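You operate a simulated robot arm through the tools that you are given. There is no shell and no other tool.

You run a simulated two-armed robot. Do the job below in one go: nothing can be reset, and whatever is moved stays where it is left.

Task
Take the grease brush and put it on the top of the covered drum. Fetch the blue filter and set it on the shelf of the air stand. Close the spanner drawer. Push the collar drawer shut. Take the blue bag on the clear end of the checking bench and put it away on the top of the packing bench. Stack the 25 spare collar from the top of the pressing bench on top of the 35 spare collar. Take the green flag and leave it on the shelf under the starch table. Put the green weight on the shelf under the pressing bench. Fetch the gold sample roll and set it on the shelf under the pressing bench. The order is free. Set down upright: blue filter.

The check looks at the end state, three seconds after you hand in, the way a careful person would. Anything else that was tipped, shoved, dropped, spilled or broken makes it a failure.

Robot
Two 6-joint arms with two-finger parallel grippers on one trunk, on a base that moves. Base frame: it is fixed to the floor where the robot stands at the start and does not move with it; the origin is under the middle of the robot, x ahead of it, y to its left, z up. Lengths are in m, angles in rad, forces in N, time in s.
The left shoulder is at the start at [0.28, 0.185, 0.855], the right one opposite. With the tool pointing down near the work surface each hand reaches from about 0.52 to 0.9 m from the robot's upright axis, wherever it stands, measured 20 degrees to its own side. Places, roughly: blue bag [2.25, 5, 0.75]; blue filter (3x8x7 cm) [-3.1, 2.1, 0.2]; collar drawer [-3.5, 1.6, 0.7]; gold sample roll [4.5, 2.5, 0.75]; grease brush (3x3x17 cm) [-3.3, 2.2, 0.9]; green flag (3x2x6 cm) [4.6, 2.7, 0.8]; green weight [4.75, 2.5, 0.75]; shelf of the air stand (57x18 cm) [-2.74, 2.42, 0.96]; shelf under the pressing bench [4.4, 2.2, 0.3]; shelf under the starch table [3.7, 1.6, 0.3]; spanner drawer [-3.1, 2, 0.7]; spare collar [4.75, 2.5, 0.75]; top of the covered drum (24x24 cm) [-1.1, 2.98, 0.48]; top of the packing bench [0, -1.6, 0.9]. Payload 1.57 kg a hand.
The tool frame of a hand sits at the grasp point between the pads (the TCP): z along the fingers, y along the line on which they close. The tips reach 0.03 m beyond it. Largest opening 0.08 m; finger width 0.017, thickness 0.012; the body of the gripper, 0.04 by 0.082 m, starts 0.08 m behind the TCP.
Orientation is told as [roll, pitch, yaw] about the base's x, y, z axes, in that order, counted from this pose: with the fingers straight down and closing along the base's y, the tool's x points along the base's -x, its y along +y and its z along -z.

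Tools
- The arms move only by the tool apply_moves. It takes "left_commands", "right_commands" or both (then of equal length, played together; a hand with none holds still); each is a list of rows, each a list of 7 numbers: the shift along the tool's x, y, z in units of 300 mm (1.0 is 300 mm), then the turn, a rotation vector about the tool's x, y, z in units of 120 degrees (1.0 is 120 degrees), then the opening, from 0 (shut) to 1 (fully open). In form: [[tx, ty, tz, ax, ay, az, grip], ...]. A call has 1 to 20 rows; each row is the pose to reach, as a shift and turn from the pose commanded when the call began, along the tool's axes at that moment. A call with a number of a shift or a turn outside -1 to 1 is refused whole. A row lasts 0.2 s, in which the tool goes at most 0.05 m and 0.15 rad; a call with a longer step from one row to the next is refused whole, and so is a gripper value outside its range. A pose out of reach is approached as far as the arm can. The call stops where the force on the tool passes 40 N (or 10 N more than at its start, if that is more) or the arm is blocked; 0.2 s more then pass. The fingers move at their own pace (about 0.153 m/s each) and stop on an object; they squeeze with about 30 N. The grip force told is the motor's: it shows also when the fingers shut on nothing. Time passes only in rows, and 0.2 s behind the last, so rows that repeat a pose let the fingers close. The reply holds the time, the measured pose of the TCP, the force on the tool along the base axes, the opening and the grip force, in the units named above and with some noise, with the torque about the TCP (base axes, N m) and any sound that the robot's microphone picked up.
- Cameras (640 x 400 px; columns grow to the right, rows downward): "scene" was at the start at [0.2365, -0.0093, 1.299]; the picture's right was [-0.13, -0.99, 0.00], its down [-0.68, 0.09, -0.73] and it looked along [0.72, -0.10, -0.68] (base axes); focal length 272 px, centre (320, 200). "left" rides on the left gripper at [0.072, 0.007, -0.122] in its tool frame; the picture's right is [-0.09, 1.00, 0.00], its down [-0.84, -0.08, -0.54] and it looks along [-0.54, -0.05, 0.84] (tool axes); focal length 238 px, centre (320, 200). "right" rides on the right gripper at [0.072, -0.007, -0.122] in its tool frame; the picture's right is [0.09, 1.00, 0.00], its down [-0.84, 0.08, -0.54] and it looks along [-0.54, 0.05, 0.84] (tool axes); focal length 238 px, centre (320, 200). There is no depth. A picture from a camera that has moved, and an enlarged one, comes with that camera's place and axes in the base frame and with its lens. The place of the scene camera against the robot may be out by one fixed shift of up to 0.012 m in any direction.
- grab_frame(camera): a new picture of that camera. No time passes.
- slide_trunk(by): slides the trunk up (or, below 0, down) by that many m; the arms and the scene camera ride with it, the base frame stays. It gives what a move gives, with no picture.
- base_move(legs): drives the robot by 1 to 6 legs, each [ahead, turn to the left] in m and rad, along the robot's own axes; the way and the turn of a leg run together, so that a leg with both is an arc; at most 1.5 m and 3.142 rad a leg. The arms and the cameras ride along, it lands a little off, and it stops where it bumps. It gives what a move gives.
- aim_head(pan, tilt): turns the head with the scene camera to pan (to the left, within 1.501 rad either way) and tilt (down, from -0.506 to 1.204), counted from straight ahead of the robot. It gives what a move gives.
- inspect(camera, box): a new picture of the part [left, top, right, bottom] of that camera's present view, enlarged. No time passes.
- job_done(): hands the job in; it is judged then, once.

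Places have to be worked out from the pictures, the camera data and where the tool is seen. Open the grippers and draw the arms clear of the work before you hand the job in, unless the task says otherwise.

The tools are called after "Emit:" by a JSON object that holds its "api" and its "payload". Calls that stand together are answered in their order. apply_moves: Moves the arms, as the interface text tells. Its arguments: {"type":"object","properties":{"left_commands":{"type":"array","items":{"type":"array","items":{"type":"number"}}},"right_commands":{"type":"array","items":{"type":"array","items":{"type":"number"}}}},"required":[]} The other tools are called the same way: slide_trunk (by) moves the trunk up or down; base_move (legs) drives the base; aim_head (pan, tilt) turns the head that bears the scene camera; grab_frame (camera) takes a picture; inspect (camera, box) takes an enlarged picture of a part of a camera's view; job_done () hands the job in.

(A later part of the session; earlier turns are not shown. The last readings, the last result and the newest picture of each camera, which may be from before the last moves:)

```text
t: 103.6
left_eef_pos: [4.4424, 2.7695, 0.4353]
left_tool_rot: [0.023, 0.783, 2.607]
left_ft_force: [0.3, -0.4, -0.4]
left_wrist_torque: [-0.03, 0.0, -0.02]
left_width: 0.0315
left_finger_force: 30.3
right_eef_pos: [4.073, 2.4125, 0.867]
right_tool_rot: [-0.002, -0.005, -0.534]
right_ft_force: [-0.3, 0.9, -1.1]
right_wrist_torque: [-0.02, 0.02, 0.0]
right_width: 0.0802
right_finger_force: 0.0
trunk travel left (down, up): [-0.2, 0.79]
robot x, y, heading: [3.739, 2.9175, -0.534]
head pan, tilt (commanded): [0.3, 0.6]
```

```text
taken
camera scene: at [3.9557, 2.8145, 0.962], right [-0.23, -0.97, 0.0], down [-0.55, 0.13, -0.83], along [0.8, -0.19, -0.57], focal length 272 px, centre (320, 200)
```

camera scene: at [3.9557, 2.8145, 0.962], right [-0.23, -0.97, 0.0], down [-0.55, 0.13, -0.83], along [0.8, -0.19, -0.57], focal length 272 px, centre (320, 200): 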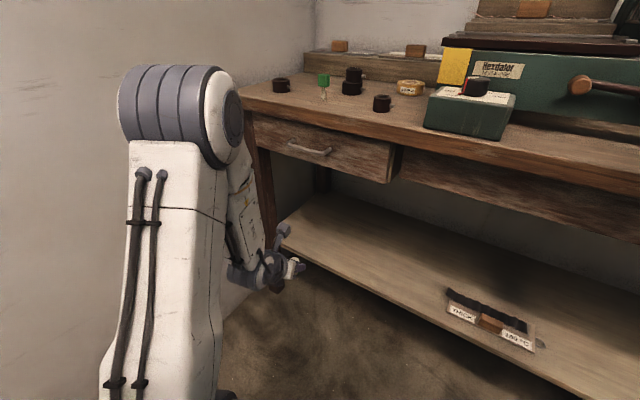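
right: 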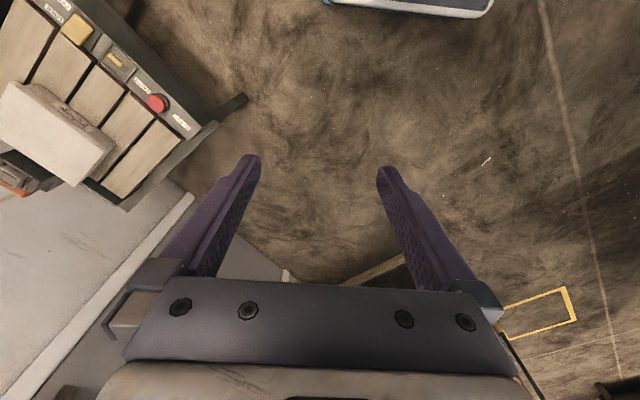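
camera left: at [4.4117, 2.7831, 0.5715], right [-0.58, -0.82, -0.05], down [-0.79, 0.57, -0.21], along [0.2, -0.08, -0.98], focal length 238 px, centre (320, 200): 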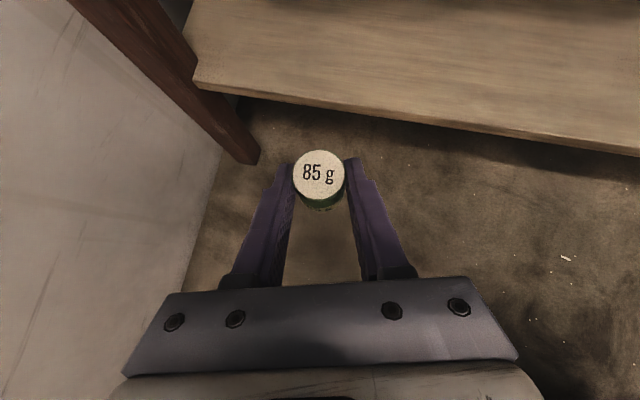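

The shelf top is at about z 0.29 and its front edge at n≈1.175. I lower the hand slightly and extend it forward about 23 cm over the shelf, well under the drawer.

Emit:
{"api": "apply_moves", "payload": {"left_commands": [[-0.005, 0, 0.146, 0, 0, 0, 0], [-0.009, 0, 0.292, 0, 0, 0, 0], [0.085, 0, 0.386, 0, 0, 0, 0], [0.179, 0, 0.481, 0, 0, 0, 0], [0.273, 0, 0.575, 0, 0, 0, 0], [0.344, 0, 0.646, 0, 0, 0, 0], [0.401, 0, 0.702, 0, 0, 0, 0], [0.401, 0, 0.702, 0, 0, 0, 0]]}}

Emit:
{"api": "grab_frame", "payload": {"camera": "left"}}

Emit:
{"api": "grab_frame", "payload": {"camera": "scene"}}

```text
t: 105.4
left_eef_pos: [4.6408, 2.6463, 0.3712]
left_tool_rot: [0.022, 0.781, 2.608]
left_ft_force: [0.1, -0.3, -0.4]
left_wrist_torque: [0.01, -0.01, -0.03]
left_width: 0.0314
left_finger_force: 29.8
left hand out of reach, approached as far as the arm can: row 1, 2, 3, 4
right_eef_pos: [4.0731, 2.4137, 0.8671]
right_tool_rot: [-0.003, -0.007, -0.535]
right_ft_force: [0.1, -0.1, 0.5]
right_wrist_torque: [0.01, 0.0, -0.02]
right_width: 0.08
right_finger_force: 0.1
trunk travel left (down, up): [-0.2, 0.79]
robot x, y, heading: [3.7368, 2.9181, -0.538]
head pan, tilt (commanded): [0.3, 0.6]
```

```text
taken
camera left: at [4.6092, 2.6605, 0.5075], right [-0.58, -0.82, -0.05], down [-0.79, 0.57, -0.21], along [0.2, -0.08, -0.98], focal length 238 px, centre (320, 200)
```

left: 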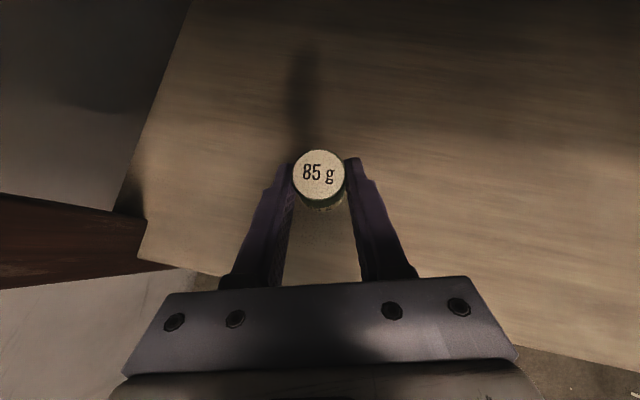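

```text
taken
camera scene: at [3.9557, 2.8145, 0.962], right [-0.23, -0.97, 0.0], down [-0.55, 0.13, -0.82], along [0.8, -0.19, -0.57], focal length 272 px, centre (320, 200)
```

scene: 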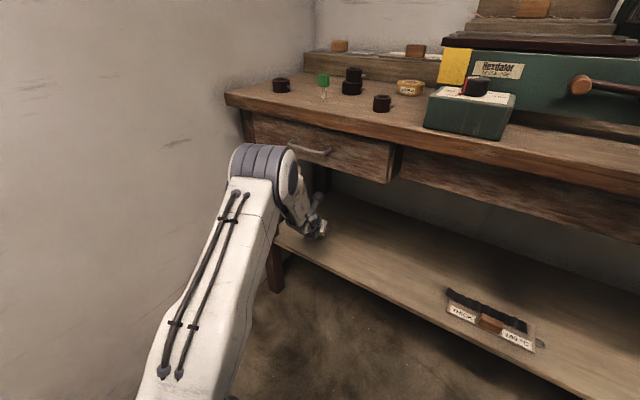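

The weight hovers over the shelf, ~7 cm inside the edge. I lower the trunk 4 cm to keep the arm posture, then finish with small arm steps.

Emit:
{"api": "slide_trunk", "payload": {"by": -0.038}}

Emit:
{"api": "apply_moves", "payload": {"left_commands": [[-0.007, 0, 0.007, 0, 0, 0, 0], [-0.014, 0, 0.014, 0, 0, 0, 0], [-0.021, 0, 0.021, 0, 0, 0, 0], [-0.028, 0, 0.028, 0, 0, 0, 0]]}}

```text
t: 106.2
left_eef_pos: [4.641, 2.6472, 0.3332]
left_tool_rot: [0.023, 0.782, 2.607]
left_ft_force: [0.1, 0.5, 0.0]
left_wrist_torque: [0.02, 0.0, -0.01]
left_width: 0.0319
left_finger_force: 29.8
right_eef_pos: [4.0732, 2.4136, 0.8291]
right_tool_rot: [-0.001, -0.007, -0.533]
right_ft_force: [-0.6, 0.6, 0.0]
right_wrist_torque: [-0.03, 0.03, 0.0]
right_width: 0.0803
right_finger_force: 0.2
trunk travel left (down, up): [-0.162, 0.828]
robot x, y, heading: [3.7371, 2.9091, -0.537]
head pan, tilt (commanded): [0.3, 0.6]
```

```text
t: 107.2
left_eef_pos: [4.6422, 2.6456, 0.3267]
left_tool_rot: [0.023, 0.793, 2.608]
left_ft_force: [-1.0, 2.5, 30.8]
left_wrist_torque: [0.33, -0.61, 0.26]
left_width: 0.0316
left_finger_force: 30.0
right_eef_pos: [4.0729, 2.4132, 0.8296]
right_tool_rot: [-0.001, -0.007, -0.534]
right_ft_force: [0.2, -1.1, -0.1]
right_wrist_torque: [-0.01, -0.01, -0.01]
right_width: 0.0798
right_finger_force: 0.2
trunk travel left (down, up): [-0.162, 0.828]
robot x, y, heading: [3.7397, 2.9175, -0.539]
head pan, tilt (commanded): [0.3, 0.6]
```

The weight touches the shelf with 31 N. I ease off, open, and withdraw along the finger axis.

Emit:
{"api": "apply_moves", "payload": {"left_commands": [[0.008, 0, -0.008, 0, 0, 0, 0], [0.014, 0, -0.014, 0, 0, 0, 0], [0.014, 0, -0.014, 0, 0, 0, 0.45], [0.014, 0, -0.014, 0, 0, 0, 0.6], [0.014, 0, -0.014, 0, 0, 0, 0.7], [0.014, 0, -0.05, 0, 0, 0, 0.7], [0.014, 0, -0.13, 0, 0, 0, 0.7], [0.014, 0, -0.22, 0, 0, 0, 0.7]]}}

Emit:
{"api": "grab_frame", "payload": {"camera": "left"}}

```text
t: 109.0
left_eef_pos: [4.6027, 2.6675, 0.3725]
left_tool_rot: [0.022, 0.782, 2.61]
left_ft_force: [-0.5, 0.5, -0.5]
left_wrist_torque: [0.01, 0.04, -0.02]
left_width: 0.0557
left_finger_force: 0.0
right_eef_pos: [4.0717, 2.4121, 0.8283]
right_tool_rot: [-0.002, -0.007, -0.533]
right_ft_force: [0.9, -1.0, -0.5]
right_wrist_torque: [-0.02, 0.01, 0.0]
right_width: 0.0799
right_finger_force: 0.1
trunk travel left (down, up): [-0.162, 0.828]
robot x, y, heading: [3.7366, 2.9167, -0.542]
head pan, tilt (commanded): [0.3, 0.6]
```

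```text
taken
camera left: at [4.5713, 2.6822, 0.5084], right [-0.58, -0.82, -0.05], down [-0.79, 0.57, -0.21], along [0.2, -0.08, -0.98], focal length 238 px, centre (320, 200)
```

left: 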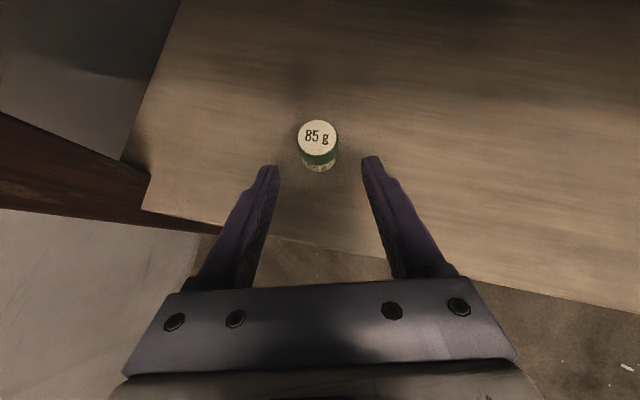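

The green weight stands on the shelf. I withdraw the hand out from under the bench and raise the trunk again.

Emit:
{"api": "apply_moves", "payload": {"left_commands": [[-0.09, 0, -0.09, 0, 0, 0, 0.9], [-0.18, 0, -0.18, 0, 0, 0, 1], [-0.27, 0, -0.27, 0, 0, 0, 1], [-0.35, 0, -0.35, 0, 0, 0, 1], [-0.41, 0, -0.41, 0, 0, 0, 1]]}}

Emit:
{"api": "slide_trunk", "payload": {"by": 0.3}}

Emit:
{"api": "slide_trunk", "payload": {"by": 0.21}}

Emit:
{"api": "grab_frame", "payload": {"camera": "left"}}

```text
t: 110.2
left_eef_pos: [4.4557, 2.7622, 0.3752]
left_tool_rot: [0.032, 0.783, 2.609]
left_ft_force: [0.0, -1.3, -0.5]
left_wrist_torque: [-0.01, -0.02, -0.01]
left_width: 0.0801
left_finger_force: 0.0
right_eef_pos: [4.0723, 2.4133, 0.8294]
right_tool_rot: [-0.002, -0.007, -0.535]
right_ft_force: [0.4, 0.2, -0.8]
right_wrist_torque: [0.02, -0.01, -0.02]
right_width: 0.0803
right_finger_force: 0.0
trunk travel left (down, up): [-0.162, 0.828]
robot x, y, heading: [3.7402, 2.9146, -0.534]
head pan, tilt (commanded): [0.3, 0.6]
```

```text
t: 113.2
left_eef_pos: [4.456, 2.7618, 0.6749]
left_tool_rot: [0.035, 0.782, 2.607]
left_ft_force: [-0.1, -0.7, -0.5]
left_wrist_torque: [-0.03, 0.03, -0.03]
left_width: 0.0799
left_finger_force: 0.1
right_eef_pos: [4.073, 2.4132, 1.1277]
right_tool_rot: [-0.001, -0.006, -0.535]
right_ft_force: [0.3, -0.4, 1.1]
right_wrist_torque: [0.01, -0.02, 0.04]
right_width: 0.0799
right_finger_force: 0.0
trunk travel left (down, up): [-0.462, 0.528]
robot x, y, heading: [3.7395, 2.9155, -0.538]
head pan, tilt (commanded): [0.3, 0.6]
```

```text
t: 115.4
left_eef_pos: [4.4562, 2.7619, 0.886]
left_tool_rot: [0.031, 0.782, 2.608]
left_ft_force: [0.2, 0.0, 0.1]
left_wrist_torque: [0.0, 0.01, -0.03]
left_width: 0.0801
left_finger_force: 0.0
right_eef_pos: [4.0741, 2.414, 1.3387]
right_tool_rot: [-0.001, -0.007, -0.534]
right_ft_force: [-0.5, -0.5, -0.6]
right_wrist_torque: [-0.01, -0.03, 0.02]
right_width: 0.08
right_finger_force: 0.0
trunk travel left (down, up): [-0.672, 0.318]
robot x, y, heading: [3.7374, 2.9151, -0.535]
head pan, tilt (commanded): [0.3, 0.6]
```

```text
taken
camera left: at [4.4257, 2.777, 1.0215], right [-0.58, -0.81, -0.04], down [-0.79, 0.58, -0.21], along [0.19, -0.09, -0.98], focal length 238 px, centre (320, 200)
```

left: 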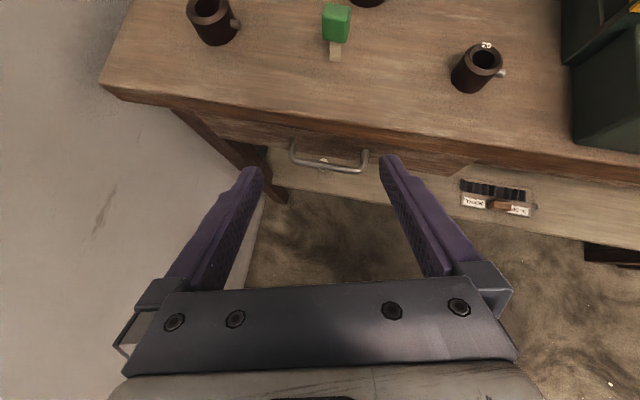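

I raise the hand, then drive forward 0.2 m and turn square to the bench to reach the gold roll.

Emit:
{"api": "apply_moves", "payload": {"left_commands": [[0.11, 0, -0.11, 0, 0, 0, 1], [0.22, 0, -0.22, 0, 0, 0, 1], [0.33, 0, -0.33, 0, 0, 0, 1], [0.36, 0, -0.36, 0, 0, 0, 1]]}}

Emit:
{"api": "base_move", "payload": {"legs": [[0.2, 0.0], [0.0, -0.3]]}}

Emit:
{"api": "grab_frame", "payload": {"camera": "left"}}

Emit:
{"api": "grab_frame", "payload": {"camera": "scene"}}

```text
t: 116.4
left_eef_pos: [4.4603, 2.7617, 1.0399]
left_tool_rot: [0.031, 0.783, 2.607]
left_ft_force: [-0.5, -0.3, 0.9]
left_wrist_torque: [0.0, -0.01, 0.02]
left_width: 0.0801
left_finger_force: 0.0
right_eef_pos: [4.0734, 2.4137, 1.3385]
right_tool_rot: [-0.003, -0.009, -0.534]
right_ft_force: [0.3, -1.2, -0.9]
right_wrist_torque: [-0.04, -0.05, -0.01]
right_width: 0.08
right_finger_force: 0.0
trunk travel left (down, up): [-0.672, 0.318]
robot x, y, heading: [3.7384, 2.9151, -0.531]
head pan, tilt (commanded): [0.3, 0.6]
```

```text
t: 119.0
left_eef_pos: [4.5532, 2.4527, 1.0396]
left_tool_rot: [0.034, 0.784, 2.305]
left_ft_force: [0.6, 0.4, 0.2]
left_wrist_torque: [0.02, 0.0, -0.01]
left_width: 0.08
left_finger_force: 0.0
right_eef_pos: [4.0791, 2.2353, 1.3388]
right_tool_rot: [-0.002, -0.006, -0.839]
right_ft_force: [-0.6, 0.7, 0.5]
right_wrist_torque: [-0.05, 0.03, 0.01]
right_width: 0.0801
right_finger_force: 0.1
trunk travel left (down, up): [-0.672, 0.318]
robot x, y, heading: [3.9122, 2.8167, -0.838]
head pan, tilt (commanded): [0.3, 0.6]
```

```text
taken
camera left: at [4.5282, 2.4768, 1.176], right [-0.8, -0.6, -0.04], down [-0.58, 0.79, -0.21], along [0.16, -0.14, -0.98], focal length 238 px, centre (320, 200)
```

left: 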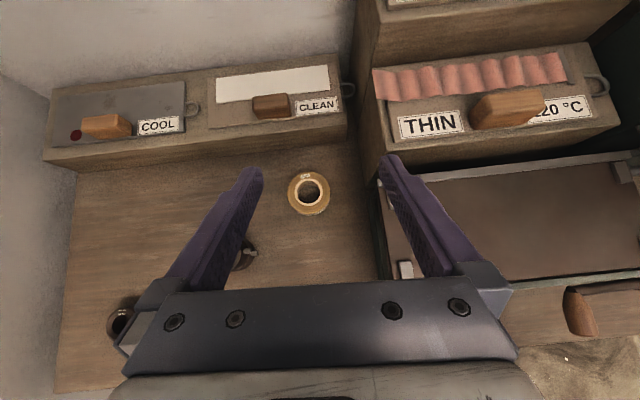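

```text
taken
camera scene: at [4.0859, 2.6509, 1.434], right [-0.51, -0.86, 0.0], down [-0.48, 0.29, -0.82], along [0.71, -0.42, -0.57], focal length 272 px, centre (320, 200)
```

scene: 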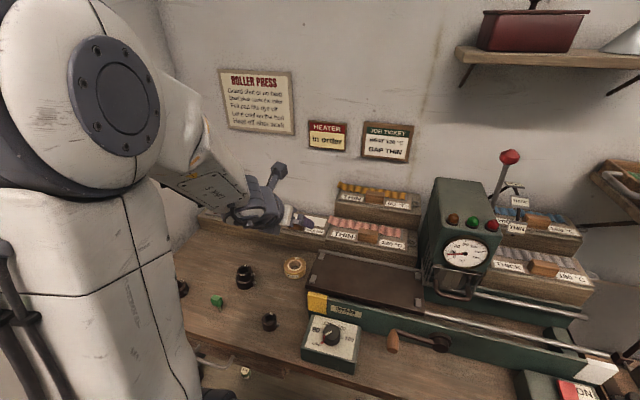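

The gold roll lies right ahead of the fingers, with enough gap to the press plate. I zoom in to measure it.

Emit:
{"api": "inspect", "payload": {"camera": "left", "box": [260, 150, 400, 240]}}

Emit:
{"api": "inspect", "payload": {"camera": "scene", "box": [260, 235, 340, 295]}}

```text
4.44 times, centred on (330, 195) of left
camera zoom: at [4.5282, 2.4768, 1.176], right [-0.8, -0.6, -0.04], down [-0.58, 0.79, -0.21], along [0.16, -0.14, -0.98], focal length 1059 px, centre (276, 222)
```

zoom: 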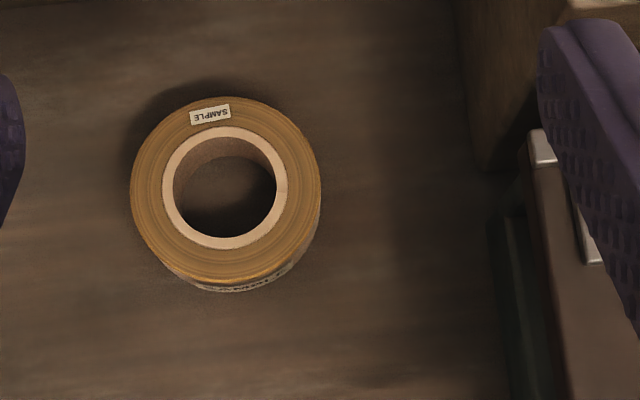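

```text
6.67 times, centred on (300, 265) of scene
camera zoom: at [4.0859, 2.6509, 1.434], right [-0.51, -0.86, 0.0], down [-0.48, 0.29, -0.82], along [0.71, -0.42, -0.57], focal length 1817 px, centre (453, -233)
```

zoom: 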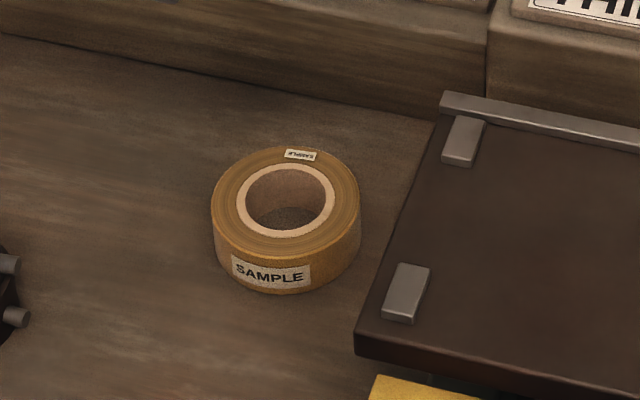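

The roll's centre is at about (4.606, 2.427), outer diameter 65 mm. I move to a pre-grasp behind it, straightening the small sideways tilt.

Emit:
{"api": "apply_moves", "payload": {"left_commands": [[-0.1, -0.019, 0.078, 0.004, 0, 0, 1], [-0.2, -0.038, 0.155, 0.008, 0, 0, 1], [-0.3, -0.056, 0.233, 0.012, 0, 0, 1], [-0.401, -0.075, 0.311, 0.016, 0, 0, 1], [-0.401, -0.075, 0.311, 0.016, 0, 0, 1]]}}

Emit:
{"api": "grab_frame", "payload": {"camera": "left"}}

Emit:
{"api": "inspect", "payload": {"camera": "scene", "box": [180, 180, 380, 380]}}

```text
t: 120.2
left_eef_pos: [4.5531, 2.4769, 0.8876]
left_tool_rot: [0.0, 0.782, 2.305]
left_ft_force: [1.0, 0.7, -0.3]
left_wrist_torque: [-0.01, -0.03, -0.01]
left_width: 0.08
left_finger_force: 0.0
right_eef_pos: [4.0794, 2.2332, 1.3393]
right_tool_rot: [-0.001, -0.008, -0.837]
right_ft_force: [-0.3, -0.2, -0.4]
right_wrist_torque: [0.02, 0.0, 0.03]
right_width: 0.0801
right_finger_force: 0.0
trunk travel left (down, up): [-0.672, 0.318]
robot x, y, heading: [3.9088, 2.8109, -0.843]
head pan, tilt (commanded): [0.3, 0.6]
```

```text
taken
camera left: at [4.5256, 2.4985, 1.0248], right [-0.78, -0.62, -0.07], down [-0.6, 0.78, -0.2], along [0.18, -0.12, -0.98], focal length 238 px, centre (320, 200)
```

left: 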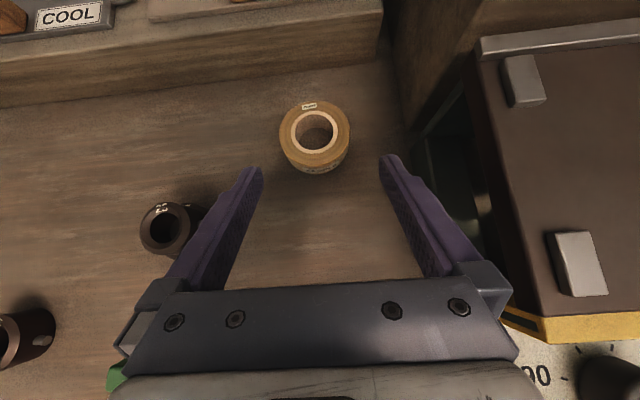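

```text
2.00 times, centred on (280, 280) of scene
camera zoom: at [4.0859, 2.6507, 1.4339], right [-0.51, -0.86, 0.0], down [-0.48, 0.29, -0.82], along [0.71, -0.42, -0.57], focal length 545 px, centre (400, 40)
```

zoom: 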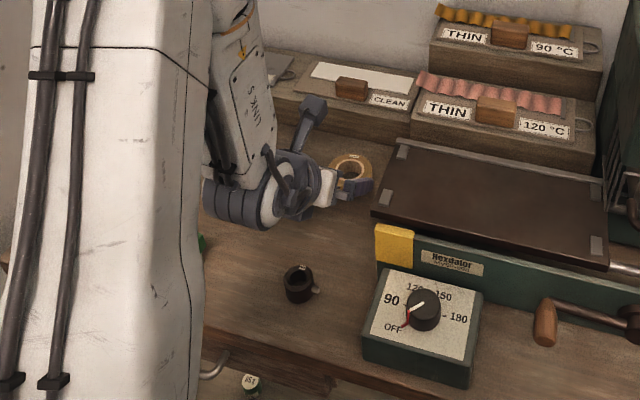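

The roll is 3.5 mm to the left of the finger centre line. I correct and advance 7.8 cm along the finger axis, then check.

Emit:
{"api": "apply_moves", "payload": {"left_commands": [[0, -0.012, 0.04, 0, 0, 0, 1], [0, -0.012, 0.12, 0, 0, 0, 1], [0, -0.012, 0.2, 0, 0, 0, 1], [0, -0.012, 0.26, 0, 0, 0, 1], [0, -0.012, 0.26, 0, 0, 0, 1]]}}

Emit:
{"api": "grab_frame", "payload": {"camera": "left"}}

```text
t: 121.4
left_eef_pos: [4.5955, 2.4413, 0.8344]
left_tool_rot: [0.006, 0.781, 2.305]
left_ft_force: [-0.3, 0.5, -0.6]
left_wrist_torque: [-0.02, -0.01, 0.03]
left_width: 0.0799
left_finger_force: 0.0
right_eef_pos: [4.0797, 2.234, 1.3398]
right_tool_rot: [0.0, -0.007, -0.839]
right_ft_force: [-0.4, -0.2, -0.4]
right_wrist_torque: [-0.01, 0.0, 0.01]
right_width: 0.0801
right_finger_force: 0.0
trunk travel left (down, up): [-0.672, 0.318]
robot x, y, heading: [3.9069, 2.8133, -0.842]
head pan, tilt (commanded): [0.3, 0.6]
```

```text
taken
camera left: at [4.5691, 2.4634, 0.9693], right [-0.79, -0.61, -0.06], down [-0.59, 0.78, -0.2], along [0.17, -0.13, -0.98], focal length 238 px, centre (320, 200)
```

left: 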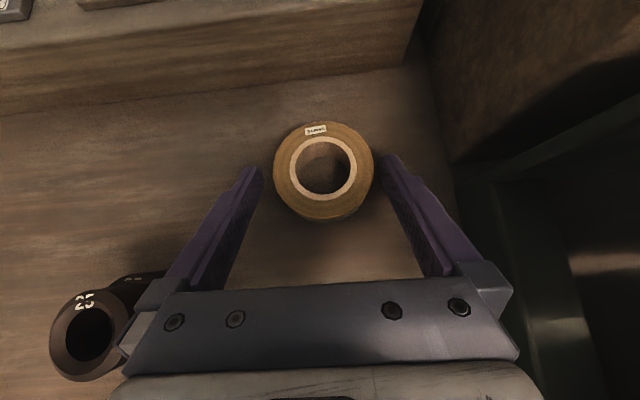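

The roll sits between the fingertips. I drop 3 mm, centre, and close on its rim.

Emit:
{"api": "apply_moves", "payload": {"left_commands": [[-0.007, 0.009, 0.007, 0, 0, 0, 1], [-0.007, 0.009, 0.007, 0, 0, 0, 0.9], [-0.007, 0.009, 0.007, 0, 0, 0, 0.75], [-0.007, 0.009, 0.007, 0, 0, 0, 0.6], [-0.007, 0.009, 0.007, 0, 0, 0, 0.4], [-0.007, 0.009, 0.007, 0, 0, 0, 0.0], [-0.007, 0.009, 0.007, 0, 0, 0, 0.0]]}}

Emit:
{"api": "grab_frame", "payload": {"camera": "left"}}

```text
t: 123.0
left_eef_pos: [4.5947, 2.4422, 0.831]
left_tool_rot: [0.007, 0.782, 2.303]
left_ft_force: [0.6, -1.7, 2.8]
left_wrist_torque: [-0.02, -0.08, -0.01]
left_width: 0.0643
left_finger_force: 30.1
left hand out of reach, approached as far as the arm can: row 1, 2, 3, 4, 5, 6, 7
right_eef_pos: [4.0787, 2.2342, 1.3389]
right_tool_rot: [-0.004, -0.005, -0.838]
right_ft_force: [-0.2, 0.1, 0.5]
right_wrist_torque: [0.02, -0.04, -0.04]
right_width: 0.08
right_finger_force: 0.2
trunk travel left (down, up): [-0.672, 0.318]
robot x, y, heading: [3.909, 2.8129, -0.847]
head pan, tilt (commanded): [0.3, 0.6]
```

```text
taken
camera left: at [4.5686, 2.4639, 0.9667], right [-0.79, -0.61, -0.06], down [-0.59, 0.78, -0.21], along [0.17, -0.13, -0.98], focal length 238 px, centre (320, 200)
```

left: 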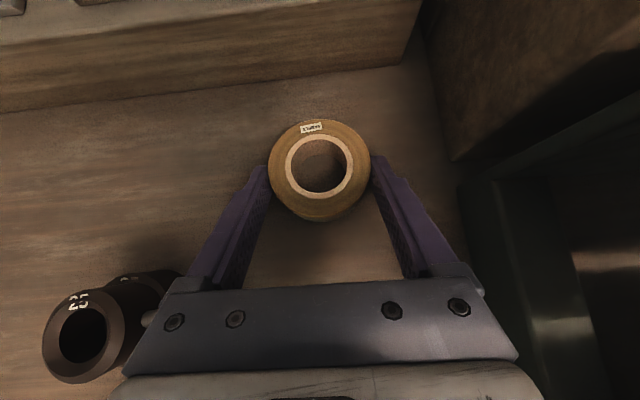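

The roll is gripped at 64 mm. I lift it straight up and check the hold.

Emit:
{"api": "apply_moves", "payload": {"left_commands": [[0.05, 0, -0.05, 0, 0, 0, 0], [0.1, 0, -0.1, 0, 0, 0, 0], [0.2, 0, -0.2, 0, 0, 0, 0], [0.3, 0, -0.3, 0, 0, 0, 0], [0.4, 0, -0.4, 0, 0, 0, 0], [0.44, 0, -0.44, 0, 0, 0, 0]]}}

Emit:
{"api": "grab_frame", "payload": {"camera": "left"}}

Emit:
{"api": "grab_frame", "payload": {"camera": "scene"}}

```text
t: 124.4
left_eef_pos: [4.5952, 2.4435, 1.0169]
left_tool_rot: [-0.004, 0.78, 2.303]
left_ft_force: [0.0, 0.3, -0.1]
left_wrist_torque: [-0.01, 0.04, 0.01]
left_width: 0.0642
left_finger_force: 30.4
right_eef_pos: [4.0786, 2.2338, 1.3384]
right_tool_rot: [0.0, -0.008, -0.84]
right_ft_force: [-0.1, -0.3, 0.8]
right_wrist_torque: [0.0, 0.0, 0.02]
right_width: 0.0801
right_finger_force: 0.1
trunk travel left (down, up): [-0.672, 0.318]
robot x, y, heading: [3.9117, 2.8153, -0.842]
head pan, tilt (commanded): [0.3, 0.6]
```

```text
taken
camera left: at [4.568, 2.4642, 1.1534], right [-0.78, -0.62, -0.07], down [-0.6, 0.78, -0.2], along [0.18, -0.12, -0.98], focal length 238 px, centre (320, 200)
```

left: 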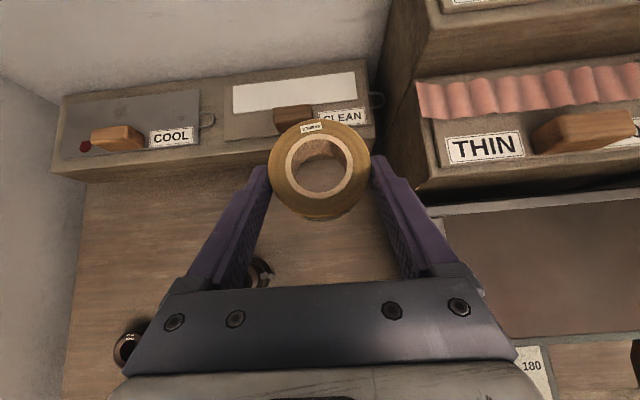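

```text
taken
camera scene: at [4.0857, 2.6508, 1.434], right [-0.51, -0.86, 0.0], down [-0.48, 0.29, -0.83], along [0.71, -0.42, -0.56], focal length 272 px, centre (320, 200)
```

scene: 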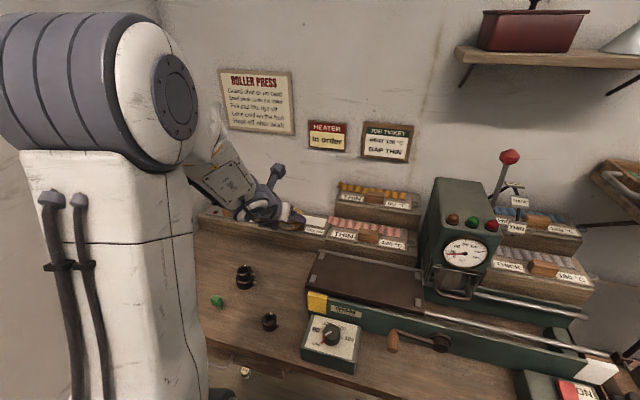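

The roll is secure. I pull the hand in, turn left a bit more this time and back up 0.17 m so the roll has generous clearance to the drawer handle.

Emit:
{"api": "apply_moves", "payload": {"left_commands": [[-0.06, 0, -0.06, 0, 0, 0, 0], [-0.12, 0, -0.12, 0, 0, 0, 0], [-0.16, 0, -0.16, 0, 0, 0, 0], [-0.16, 0, -0.16, 0, 0, 0, 0]]}}

Emit:
{"api": "base_move", "payload": {"legs": [[0.0, 0.45], [-0.17, 0.0]]}}

Emit:
{"api": "grab_frame", "payload": {"camera": "left"}}

Emit:
{"api": "grab_frame", "payload": {"camera": "scene"}}

```text
t: 125.4
left_eef_pos: [4.5483, 2.4921, 1.0175]
left_tool_rot: [-0.002, 0.781, 2.307]
left_ft_force: [0.4, -0.4, -1.2]
left_wrist_torque: [0.0, -0.04, 0.0]
left_width: 0.0642
left_finger_force: 30.0
right_eef_pos: [4.0776, 2.2332, 1.3397]
right_tool_rot: [-0.002, -0.008, -0.839]
right_ft_force: [-0.2, -0.2, 0.2]
right_wrist_torque: [-0.02, 0.03, 0.03]
right_width: 0.08
right_finger_force: 0.1
trunk travel left (down, up): [-0.672, 0.318]
robot x, y, heading: [3.9102, 2.8127, -0.842]
head pan, tilt (commanded): [0.3, 0.6]
```

```text
t: 128.2
left_eef_pos: [4.465, 2.8731, 1.0172]
left_tool_rot: [-0.002, 0.781, 2.766]
left_ft_force: [0.3, 0.1, -0.9]
left_wrist_torque: [-0.02, 0.0, -0.02]
left_width: 0.0645
left_finger_force: 29.9
right_eef_pos: [4.1584, 2.4342, 1.3396]
right_tool_rot: [0.0, -0.006, -0.374]
right_ft_force: [0.8, -0.9, 0.5]
right_wrist_torque: [0.01, -0.01, 0.01]
right_width: 0.0801
right_finger_force: 0.1
trunk travel left (down, up): [-0.672, 0.318]
robot x, y, heading: [3.747, 2.8783, -0.378]
head pan, tilt (commanded): [0.3, 0.6]
```

```text
taken
camera left: at [4.4305, 2.8806, 1.1535], right [-0.42, -0.9, -0.07], down [-0.88, 0.43, -0.2], along [0.21, -0.03, -0.98], focal length 238 px, centre (320, 200)
```

left: 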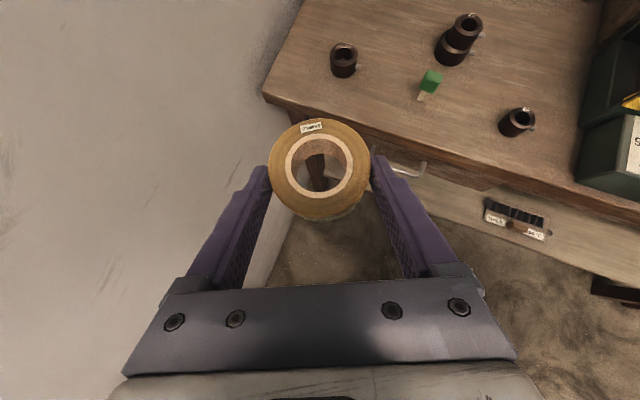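

```text
taken
camera scene: at [3.9802, 2.8134, 1.4339], right [-0.08, -1.0, 0.0], down [-0.56, 0.04, -0.82], along [0.82, -0.06, -0.57], focal length 272 px, centre (320, 200)
```

scene: 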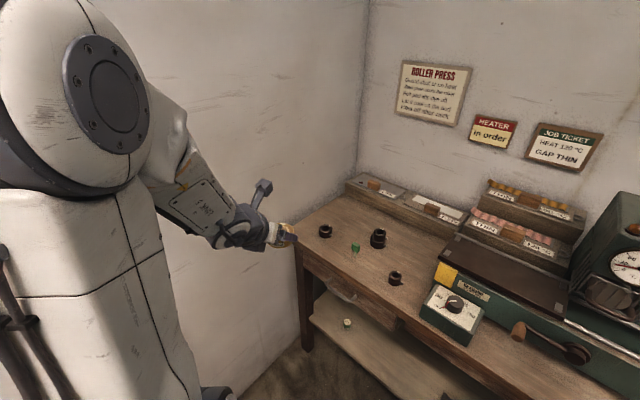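

The roll is clear of the bench and handle. I lower the trunk by 0.5 m in two steps; the right hand will stay just above bench-top height and in front of it.

Emit:
{"api": "slide_trunk", "payload": {"by": -0.25}}

Emit:
{"api": "slide_trunk", "payload": {"by": -0.25}}

Emit:
{"api": "grab_frame", "payload": {"camera": "left"}}

Emit:
{"api": "grab_frame", "payload": {"camera": "scene"}}

```text
t: 130.8
left_eef_pos: [4.4652, 2.8748, 0.7672]
left_tool_rot: [-0.001, 0.781, 2.765]
left_ft_force: [0.6, 0.0, 0.0]
left_wrist_torque: [0.0, 0.03, -0.03]
left_width: 0.0644
left_finger_force: 30.3
right_eef_pos: [4.1589, 2.4349, 1.0899]
right_tool_rot: [-0.001, -0.007, -0.376]
right_ft_force: [-0.2, -0.8, -0.1]
right_wrist_torque: [0.01, -0.01, -0.01]
right_width: 0.08
right_finger_force: 0.0
trunk travel left (down, up): [-0.422, 0.568]
robot x, y, heading: [3.7489, 2.877, -0.38]
head pan, tilt (commanded): [0.3, 0.6]
```

```text
t: 133.4
left_eef_pos: [4.4631, 2.875, 0.517]
left_tool_rot: [-0.002, 0.782, 2.767]
left_ft_force: [0.0, 0.1, -0.1]
left_wrist_torque: [-0.03, 0.02, -0.02]
left_width: 0.0646
left_finger_force: 30.1
right_eef_pos: [4.1588, 2.4345, 0.8376]
right_tool_rot: [0.0, -0.009, -0.375]
right_ft_force: [0.0, -0.5, -0.3]
right_wrist_torque: [0.0, 0.01, 0.02]
right_width: 0.0803
right_finger_force: 0.0
trunk travel left (down, up): [-0.172, 0.818]
robot x, y, heading: [3.7496, 2.8808, -0.381]
head pan, tilt (commanded): [0.3, 0.6]
```

```text
taken
camera left: at [4.4301, 2.8807, 0.6537], right [-0.42, -0.9, -0.07], down [-0.88, 0.43, -0.2], along [0.21, -0.03, -0.98], focal length 238 px, centre (320, 200)
```

left: 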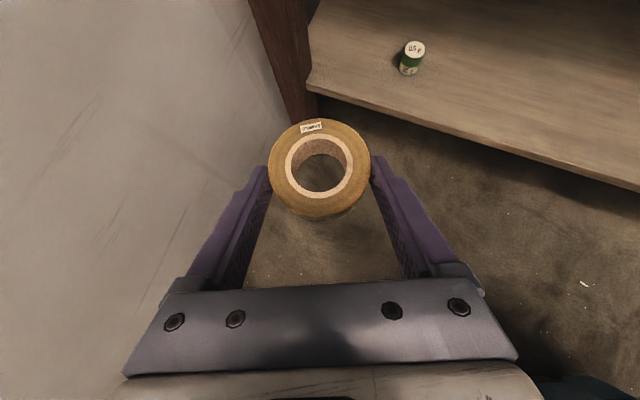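

```text
taken
camera scene: at [3.9798, 2.8135, 0.934], right [-0.08, -1.0, 0.0], down [-0.56, 0.04, -0.83], along [0.82, -0.06, -0.56], focal length 272 px, centre (320, 200)
```

scene: 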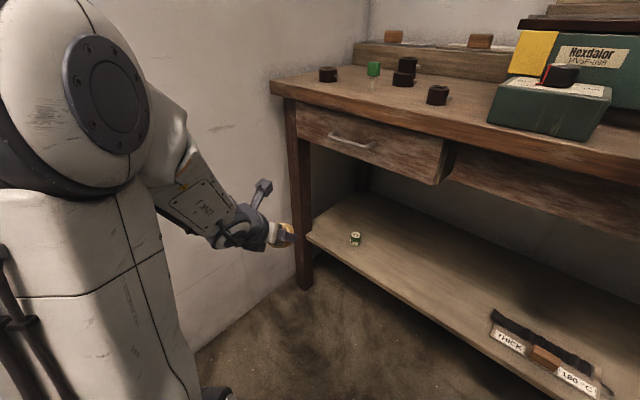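

The weight stands at the left on the shelf. I lower the left hand 10 cm, then move forward 5 cm and turn right so the roll swings in over the shelf right of the weight.

Emit:
{"api": "apply_moves", "payload": {"left_commands": [[-0.06, 0, 0.06, 0, 0, 0, 0], [-0.12, 0, 0.12, 0, 0, 0, 0], [-0.18, 0, 0.18, 0, 0, 0, 0], [-0.236, 0, 0.236, 0, 0, 0, 0]]}}

Emit:
{"api": "base_move", "payload": {"legs": [[0.05, 0.0], [0.0, -0.34]]}}

Emit:
{"api": "grab_frame", "payload": {"camera": "left"}}

Emit:
{"api": "grab_frame", "payload": {"camera": "scene"}}

```text
t: 134.4
left_eef_pos: [4.4736, 2.8742, 0.4178]
left_tool_rot: [-0.003, 0.782, 2.765]
left_ft_force: [0.3, -1.0, 0.5]
left_wrist_torque: [0.01, 0.0, -0.01]
left_width: 0.0645
left_finger_force: 30.4
left hand out of reach, approached as far as the arm can: row 2, 3, 4
right_eef_pos: [4.159, 2.4344, 0.8389]
right_tool_rot: [-0.001, -0.008, -0.375]
right_ft_force: [-0.9, 0.6, 0.2]
right_wrist_torque: [-0.03, 0.0, -0.02]
right_width: 0.0802
right_finger_force: 0.0
trunk travel left (down, up): [-0.172, 0.818]
robot x, y, heading: [3.7508, 2.8789, -0.376]
head pan, tilt (commanded): [0.3, 0.6]
```

```text
t: 136.3
left_eef_pos: [4.4735, 2.614, 0.4168]
left_tool_rot: [0.0, 0.781, 2.423]
left_ft_force: [0.3, 0.1, -0.8]
left_wrist_torque: [-0.01, 0.0, -0.02]
left_width: 0.0642
left_finger_force: 30.3
right_eef_pos: [4.0315, 2.3053, 0.8399]
right_tool_rot: [-0.001, -0.008, -0.717]
right_ft_force: [0.3, -0.3, 0.7]
right_wrist_torque: [-0.02, 0.0, 0.01]
right_width: 0.0802
right_finger_force: 0.0
trunk travel left (down, up): [-0.172, 0.818]
robot x, y, heading: [3.7917, 2.8622, -0.725]
head pan, tilt (commanded): [0.3, 0.6]
```

```text
taken
camera left: at [4.4446, 2.6316, 0.5539], right [-0.7, -0.71, -0.07], down [-0.68, 0.7, -0.2], along [0.19, -0.1, -0.98], focal length 238 px, centre (320, 200)
```

left: 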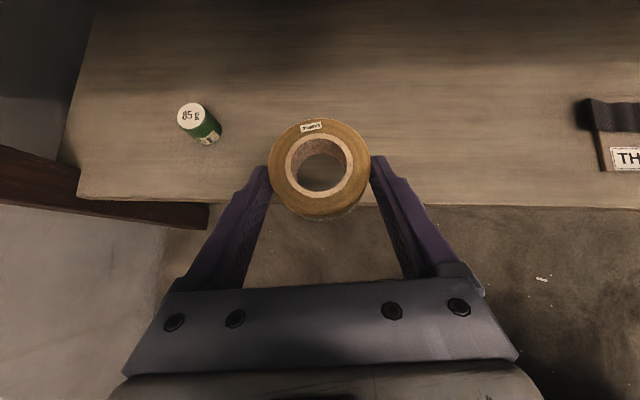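

```text
taken
camera scene: at [3.9881, 2.7198, 0.934], right [-0.41, -0.91, 0.0], down [-0.52, 0.23, -0.83], along [0.75, -0.34, -0.56], focal length 272 px, centre (320, 200)
```

scene: 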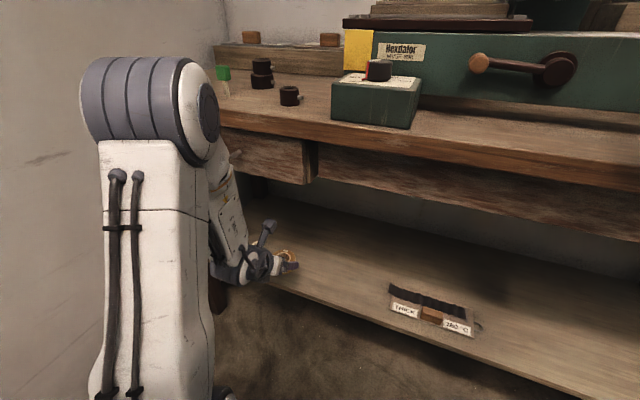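

The roll hovers over the shelf edge, right of the weight. I extend 10 cm further in while lowering to just above the shelf.

Emit:
{"api": "apply_moves", "payload": {"left_commands": [[0.047, 0, 0.094, 0, 0, 0, 0], [0.094, 0, 0.188, 0, 0, 0, 0], [0.118, 0, 0.26, 0, 0, 0, 0], [0.118, 0, 0.33, 0, 0, 0, 0], [0.094, 0, 0.377, 0, 0, 0, 0], [0.08, 0, 0.391, 0, 0, 0, 0], [0.08, 0, 0.391, 0, 0, 0, 0]]}}

Emit:
{"api": "grab_frame", "payload": {"camera": "left"}}

```text
t: 137.9
left_eef_pos: [4.5495, 2.5495, 0.352]
left_tool_rot: [0.0, 0.782, 2.423]
left_ft_force: [0.2, 0.1, -0.2]
left_wrist_torque: [0.04, 0.03, -0.02]
left_width: 0.0644
left_finger_force: 30.0
right_eef_pos: [4.0309, 2.3048, 0.8386]
right_tool_rot: [-0.003, -0.008, -0.718]
right_ft_force: [0.8, -0.1, 0.5]
right_wrist_torque: [0.01, 0.01, 0.01]
right_width: 0.0798
right_finger_force: 0.0
trunk travel left (down, up): [-0.172, 0.818]
robot x, y, heading: [3.7926, 2.8633, -0.723]
head pan, tilt (commanded): [0.3, 0.6]
```

```text
taken
camera left: at [4.5201, 2.5669, 0.4887], right [-0.7, -0.71, -0.07], down [-0.69, 0.7, -0.2], along [0.19, -0.1, -0.98], focal length 238 px, centre (320, 200)
```

left: 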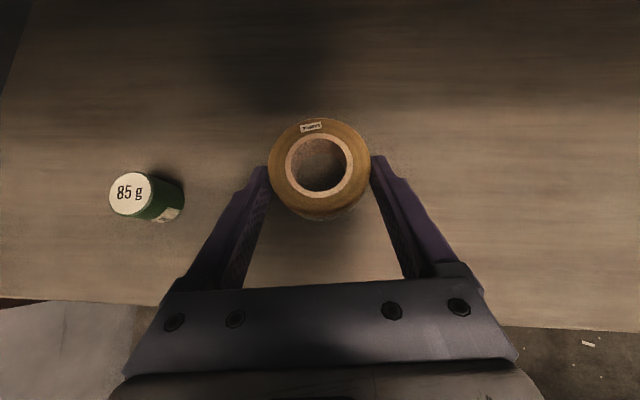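

The roll is 2.5 cm above the shelf and clear of the weight. I lower it to contact in small steps.

Emit:
{"api": "apply_moves", "payload": {"left_commands": [[-0.025, 0, 0.025, 0, 0, 0, 0], [-0.047, 0, 0.047, 0, 0, 0, 0], [-0.054, 0, 0.054, 0, 0, 0, 0], [-0.061, 0, 0.061, 0, 0, 0, 0], [-0.066, 0, 0.066, 0, 0, 0, 0]]}}

```text
t: 139.2
left_eef_pos: [4.5514, 2.5492, 0.3279]
left_tool_rot: [0.003, 0.791, 2.424]
left_ft_force: [-8.9, 5.7, 33.7]
left_wrist_torque: [-0.23, -0.4, -0.1]
left_width: 0.0649
left_finger_force: 29.7
right_eef_pos: [4.03, 2.3054, 0.8397]
right_tool_rot: [-0.002, -0.007, -0.716]
right_ft_force: [0.4, -0.4, -0.4]
right_wrist_torque: [-0.01, 0.01, -0.01]
right_width: 0.0798
right_finger_force: 0.0
trunk travel left (down, up): [-0.172, 0.818]
robot x, y, heading: [3.7936, 2.8615, -0.723]
head pan, tilt (commanded): [0.3, 0.6]
```

Contact at 34 N. I ease off, open the fingers gently, and withdraw along the finger axis.

Emit:
{"api": "apply_moves", "payload": {"left_commands": [[0.006, 0, -0.006, 0, 0, 0, 0], [0.01, 0, -0.01, 0, 0, 0, 0], [0.01, 0, -0.01, 0, 0, 0, 0.85], [0.01, 0, -0.01, 0, 0, 0, 0.95], [0.01, 0, -0.01, 0, 0, 0, 1], [0.01, 0, -0.05, 0, 0, 0, 1], [0.01, 0, -0.13, 0, 0, 0, 1], [0.01, 0, -0.22, 0, 0, 0, 1]]}}

Emit:
{"api": "grab_frame", "payload": {"camera": "left"}}

```text
t: 140.9
left_eef_pos: [4.516, 2.5786, 0.3719]
left_tool_rot: [0.001, 0.782, 2.424]
left_ft_force: [0.3, -0.4, -0.5]
left_wrist_torque: [-0.01, 0.0, -0.02]
left_width: 0.08
left_finger_force: 0.1
right_eef_pos: [4.0305, 2.3044, 0.8386]
right_tool_rot: [-0.002, -0.008, -0.719]
right_ft_force: [-0.1, -0.2, -0.8]
right_wrist_torque: [0.0, -0.05, 0.02]
right_width: 0.0799
right_finger_force: 0.1
trunk travel left (down, up): [-0.172, 0.818]
robot x, y, heading: [3.7929, 2.861, -0.724]
head pan, tilt (commanded): [0.3, 0.6]
```

```text
taken
camera left: at [4.4863, 2.5962, 0.5091], right [-0.7, -0.71, -0.07], down [-0.69, 0.7, -0.2], along [0.19, -0.1, -0.98], focal length 238 px, centre (320, 200)
```

left: 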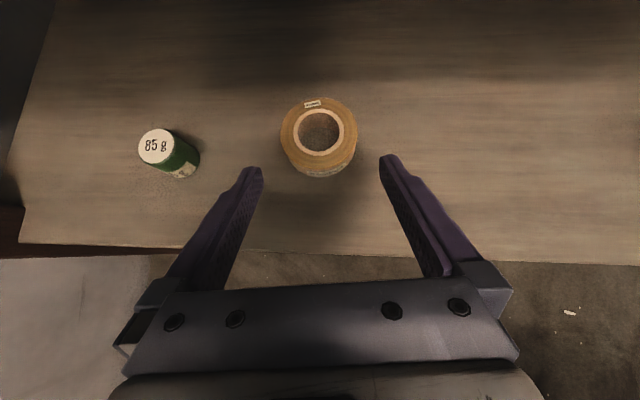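

Both items stand on the shelf. I pull the hand back, turn left out from under the bench, and raise the trunk.

Emit:
{"api": "apply_moves", "payload": {"left_commands": [[-0.05, 0, -0.05, 0, 0, 0, 1], [-0.1, 0, -0.1, 0, 0, 0, 1], [-0.137, 0, -0.137, 0, 0, 0, 1], [-0.137, 0, -0.137, 0, 0, 0, 1]]}}

Emit:
{"api": "base_move", "payload": {"legs": [[0.0, 0.34]]}}

Emit:
{"api": "slide_trunk", "payload": {"by": 0.3}}

Emit:
{"api": "slide_trunk", "payload": {"by": 0.2}}

Emit:
{"api": "grab_frame", "payload": {"camera": "scene"}}

Emit:
{"api": "grab_frame", "payload": {"camera": "left"}}

```text
t: 141.9
left_eef_pos: [4.4725, 2.6169, 0.3715]
left_tool_rot: [-0.003, 0.779, 2.425]
left_ft_force: [-0.3, 0.2, -0.7]
left_wrist_torque: [-0.03, -0.02, 0.02]
left_width: 0.0801
left_finger_force: 0.1
right_eef_pos: [4.0307, 2.3041, 0.8389]
right_tool_rot: [-0.002, -0.008, -0.718]
right_ft_force: [0.2, 0.3, -0.5]
right_wrist_torque: [0.02, -0.03, -0.01]
right_width: 0.0798
right_finger_force: 0.1
trunk travel left (down, up): [-0.172, 0.818]
robot x, y, heading: [3.791, 2.8642, -0.723]
head pan, tilt (commanded): [0.3, 0.6]
```

```text
t: 143.4
left_eef_pos: [4.5148, 2.8584, 0.3727]
left_tool_rot: [0.0, 0.782, 2.763]
left_ft_force: [0.3, 0.2, 0.1]
left_wrist_torque: [0.0, 0.01, 0.01]
left_width: 0.08
left_finger_force: 0.0
right_eef_pos: [4.2018, 2.4153, 0.8385]
right_tool_rot: [-0.002, -0.007, -0.377]
right_ft_force: [1.4, -0.3, -0.6]
right_wrist_torque: [-0.04, -0.01, -0.01]
right_width: 0.08
right_finger_force: 0.0
trunk travel left (down, up): [-0.172, 0.818]
robot x, y, heading: [3.7938, 2.8617, -0.378]
head pan, tilt (commanded): [0.3, 0.6]
```

```text
t: 146.4
left_eef_pos: [4.5138, 2.8568, 0.6727]
left_tool_rot: [-0.001, 0.781, 2.765]
left_ft_force: [0.4, 0.0, 0.3]
left_wrist_torque: [0.01, -0.03, 0.01]
left_width: 0.08
left_finger_force: 0.2
right_eef_pos: [4.2023, 2.4153, 1.1376]
right_tool_rot: [-0.003, -0.006, -0.376]
right_ft_force: [-0.1, 0.5, 0.0]
right_wrist_torque: [-0.01, 0.0, 0.0]
right_width: 0.0798
right_finger_force: 0.0
trunk travel left (down, up): [-0.472, 0.518]
robot x, y, heading: [3.7929, 2.8583, -0.382]
head pan, tilt (commanded): [0.3, 0.6]
```

```text
t: 148.6
left_eef_pos: [4.5141, 2.8584, 0.8718]
left_tool_rot: [0.0, 0.781, 2.764]
left_ft_force: [-0.6, -0.9, -0.1]
left_wrist_torque: [-0.02, -0.01, 0.0]
left_width: 0.0802
left_finger_force: 0.0
right_eef_pos: [4.2025, 2.4161, 1.3383]
right_tool_rot: [-0.003, -0.007, -0.377]
right_ft_force: [0.0, -0.9, -0.3]
right_wrist_torque: [-0.03, -0.03, 0.0]
right_width: 0.0799
right_finger_force: 0.0
trunk travel left (down, up): [-0.672, 0.318]
robot x, y, heading: [3.7895, 2.8625, -0.38]
head pan, tilt (commanded): [0.3, 0.6]
```

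```text
taken
camera scene: at [4.0243, 2.7953, 1.4339], right [-0.08, -1.0, 0.0], down [-0.56, 0.05, -0.82], along [0.82, -0.07, -0.57], focal length 272 px, centre (320, 200)
```

scene: 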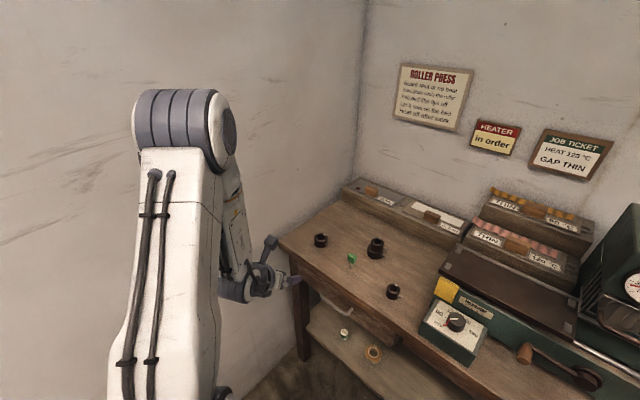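

```text
taken
camera left: at [4.4809, 2.8638, 1.008], right [-0.43, -0.9, -0.07], down [-0.88, 0.43, -0.2], along [0.21, -0.03, -0.98], focal length 238 px, centre (320, 200)
```

left: 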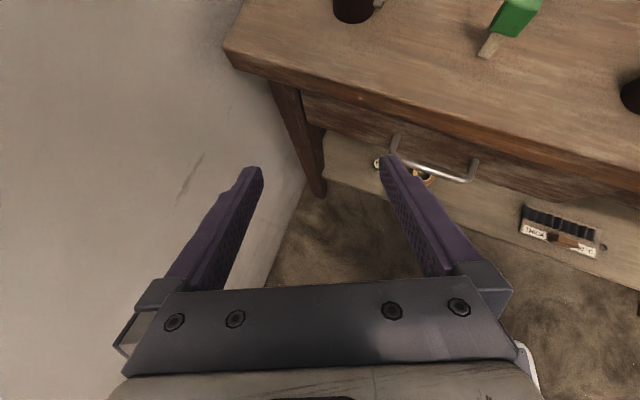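

The trunk is up again. I move the left hand up and right, behind the green flag, for a look.

Emit:
{"api": "apply_moves", "payload": {"left_commands": [[0.13, 0.0, -0.1, 0, 0, 0, 1], [0.24, 0.05, -0.18, 0, 0, 0, 1], [0.27, 0.18, -0.18, 0, 0, 0, 1], [0.3, 0.32, -0.18, 0, 0, 0, 1], [0.33, 0.46, -0.17, 0, 0, 0, 1], [0.349, 0.55, -0.16, 0, 0, 0, 1], [0.349, 0.55, -0.16, 0, 0, 0, 1]]}}

Emit:
{"api": "grab_frame", "payload": {"camera": "left"}}

```text
t: 150.2
left_eef_pos: [4.5278, 2.7469, 1.0113]
left_tool_rot: [0.058, 0.759, 2.763]
left_ft_force: [0.2, 0.4, 0.0]
left_wrist_torque: [0.0, 0.01, 0.02]
left_width: 0.08
left_finger_force: 0.0
left hand out of reach, approached as far as the arm can: row 3, 4, 5, 6
right_eef_pos: [4.2037, 2.4168, 1.3386]
right_tool_rot: [-0.001, -0.005, -0.377]
right_ft_force: [0.0, 0.6, 0.9]
right_wrist_torque: [0.06, 0.03, 0.0]
right_width: 0.08
right_finger_force: 0.1
trunk travel left (down, up): [-0.672, 0.318]
robot x, y, heading: [3.7939, 2.8569, -0.38]
head pan, tilt (commanded): [0.3, 0.6]
```

```text
taken
camera left: at [4.5002, 2.7585, 1.1484], right [-0.46, -0.89, -0.02], down [-0.87, 0.46, -0.19], along [0.18, -0.07, -0.98], focal length 238 px, centre (320, 200)
```

left: 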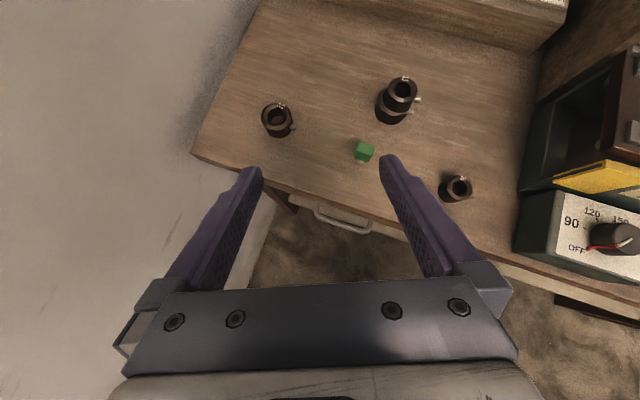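

The flag's head is at about (4.586, 2.654). I zoom in on it to see its orientation.

Emit:
{"api": "inspect", "payload": {"camera": "left", "box": [330, 120, 410, 180]}}

Emit:
{"api": "inspect", "payload": {"camera": "scene", "box": [320, 230, 400, 290]}}

```text
6.67 times, centred on (370, 150) of left
camera zoom: at [4.5002, 2.7585, 1.1484], right [-0.46, -0.89, -0.02], down [-0.87, 0.46, -0.19], along [0.18, -0.07, -0.98], focal length 1589 px, centre (-13, 533)
```

zoom: 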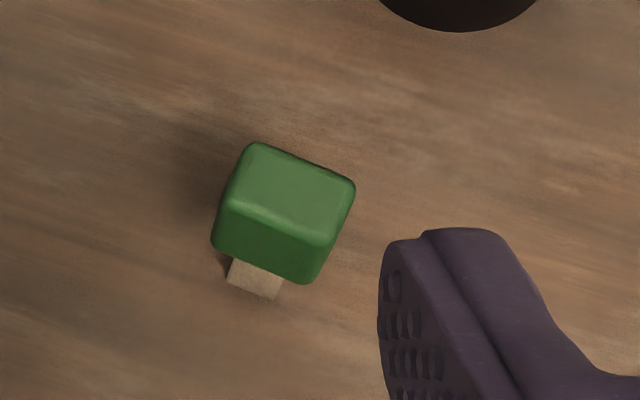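

```text
6.67 times, centred on (360, 260) of scene
camera zoom: at [4.0242, 2.7952, 1.4339], right [-0.08, -1.0, 0.0], down [-0.56, 0.05, -0.82], along [0.82, -0.07, -0.57], focal length 1817 px, centre (53, -200)
```

zoom: 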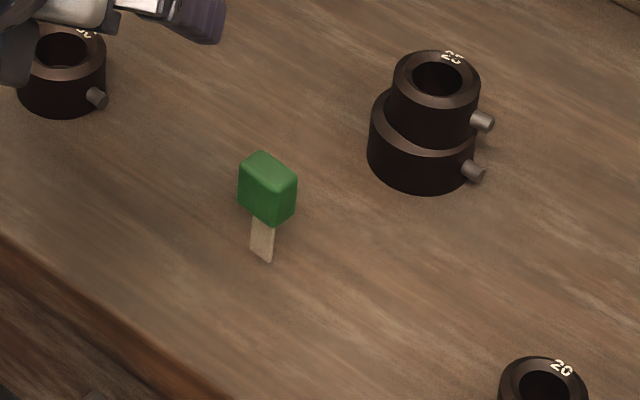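

The flag is aligned with the bench edges, so I turn square to the bench for a clean grasp across its head.

Emit:
{"api": "base_move", "payload": {"legs": [[0.0, -0.43]]}}

Emit:
{"api": "grab_frame", "payload": {"camera": "left"}}

```text
t: 151.9
left_eef_pos: [4.4072, 2.4389, 1.0124]
left_tool_rot: [0.058, 0.762, 2.316]
left_ft_force: [0.2, 0.2, 0.1]
left_wrist_torque: [-0.02, 0.01, -0.03]
left_width: 0.0802
left_finger_force: 0.1
right_eef_pos: [3.9697, 2.2827, 1.3399]
right_tool_rot: [-0.003, -0.007, -0.827]
right_ft_force: [0.1, 0.5, 0.0]
right_wrist_torque: [0.01, 0.02, -0.02]
right_width: 0.0798
right_finger_force: 0.0
trunk travel left (down, up): [-0.672, 0.318]
robot x, y, heading: [3.7939, 2.8587, -0.833]
head pan, tilt (commanded): [0.3, 0.6]
```

```text
taken
camera left: at [4.3866, 2.4628, 1.1483], right [-0.8, -0.6, -0.02], down [-0.58, 0.79, -0.19], along [0.13, -0.14, -0.98], focal length 238 px, centre (320, 200)
```

left: 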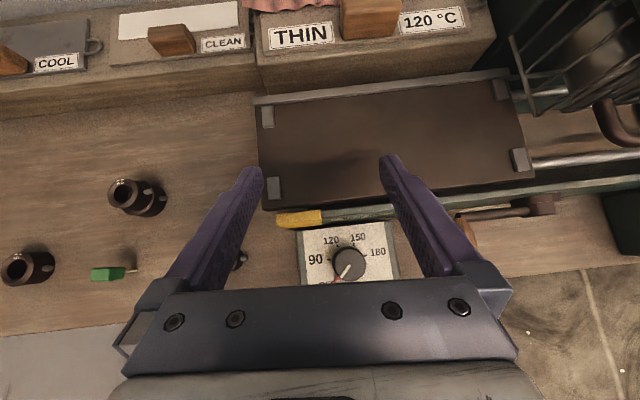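

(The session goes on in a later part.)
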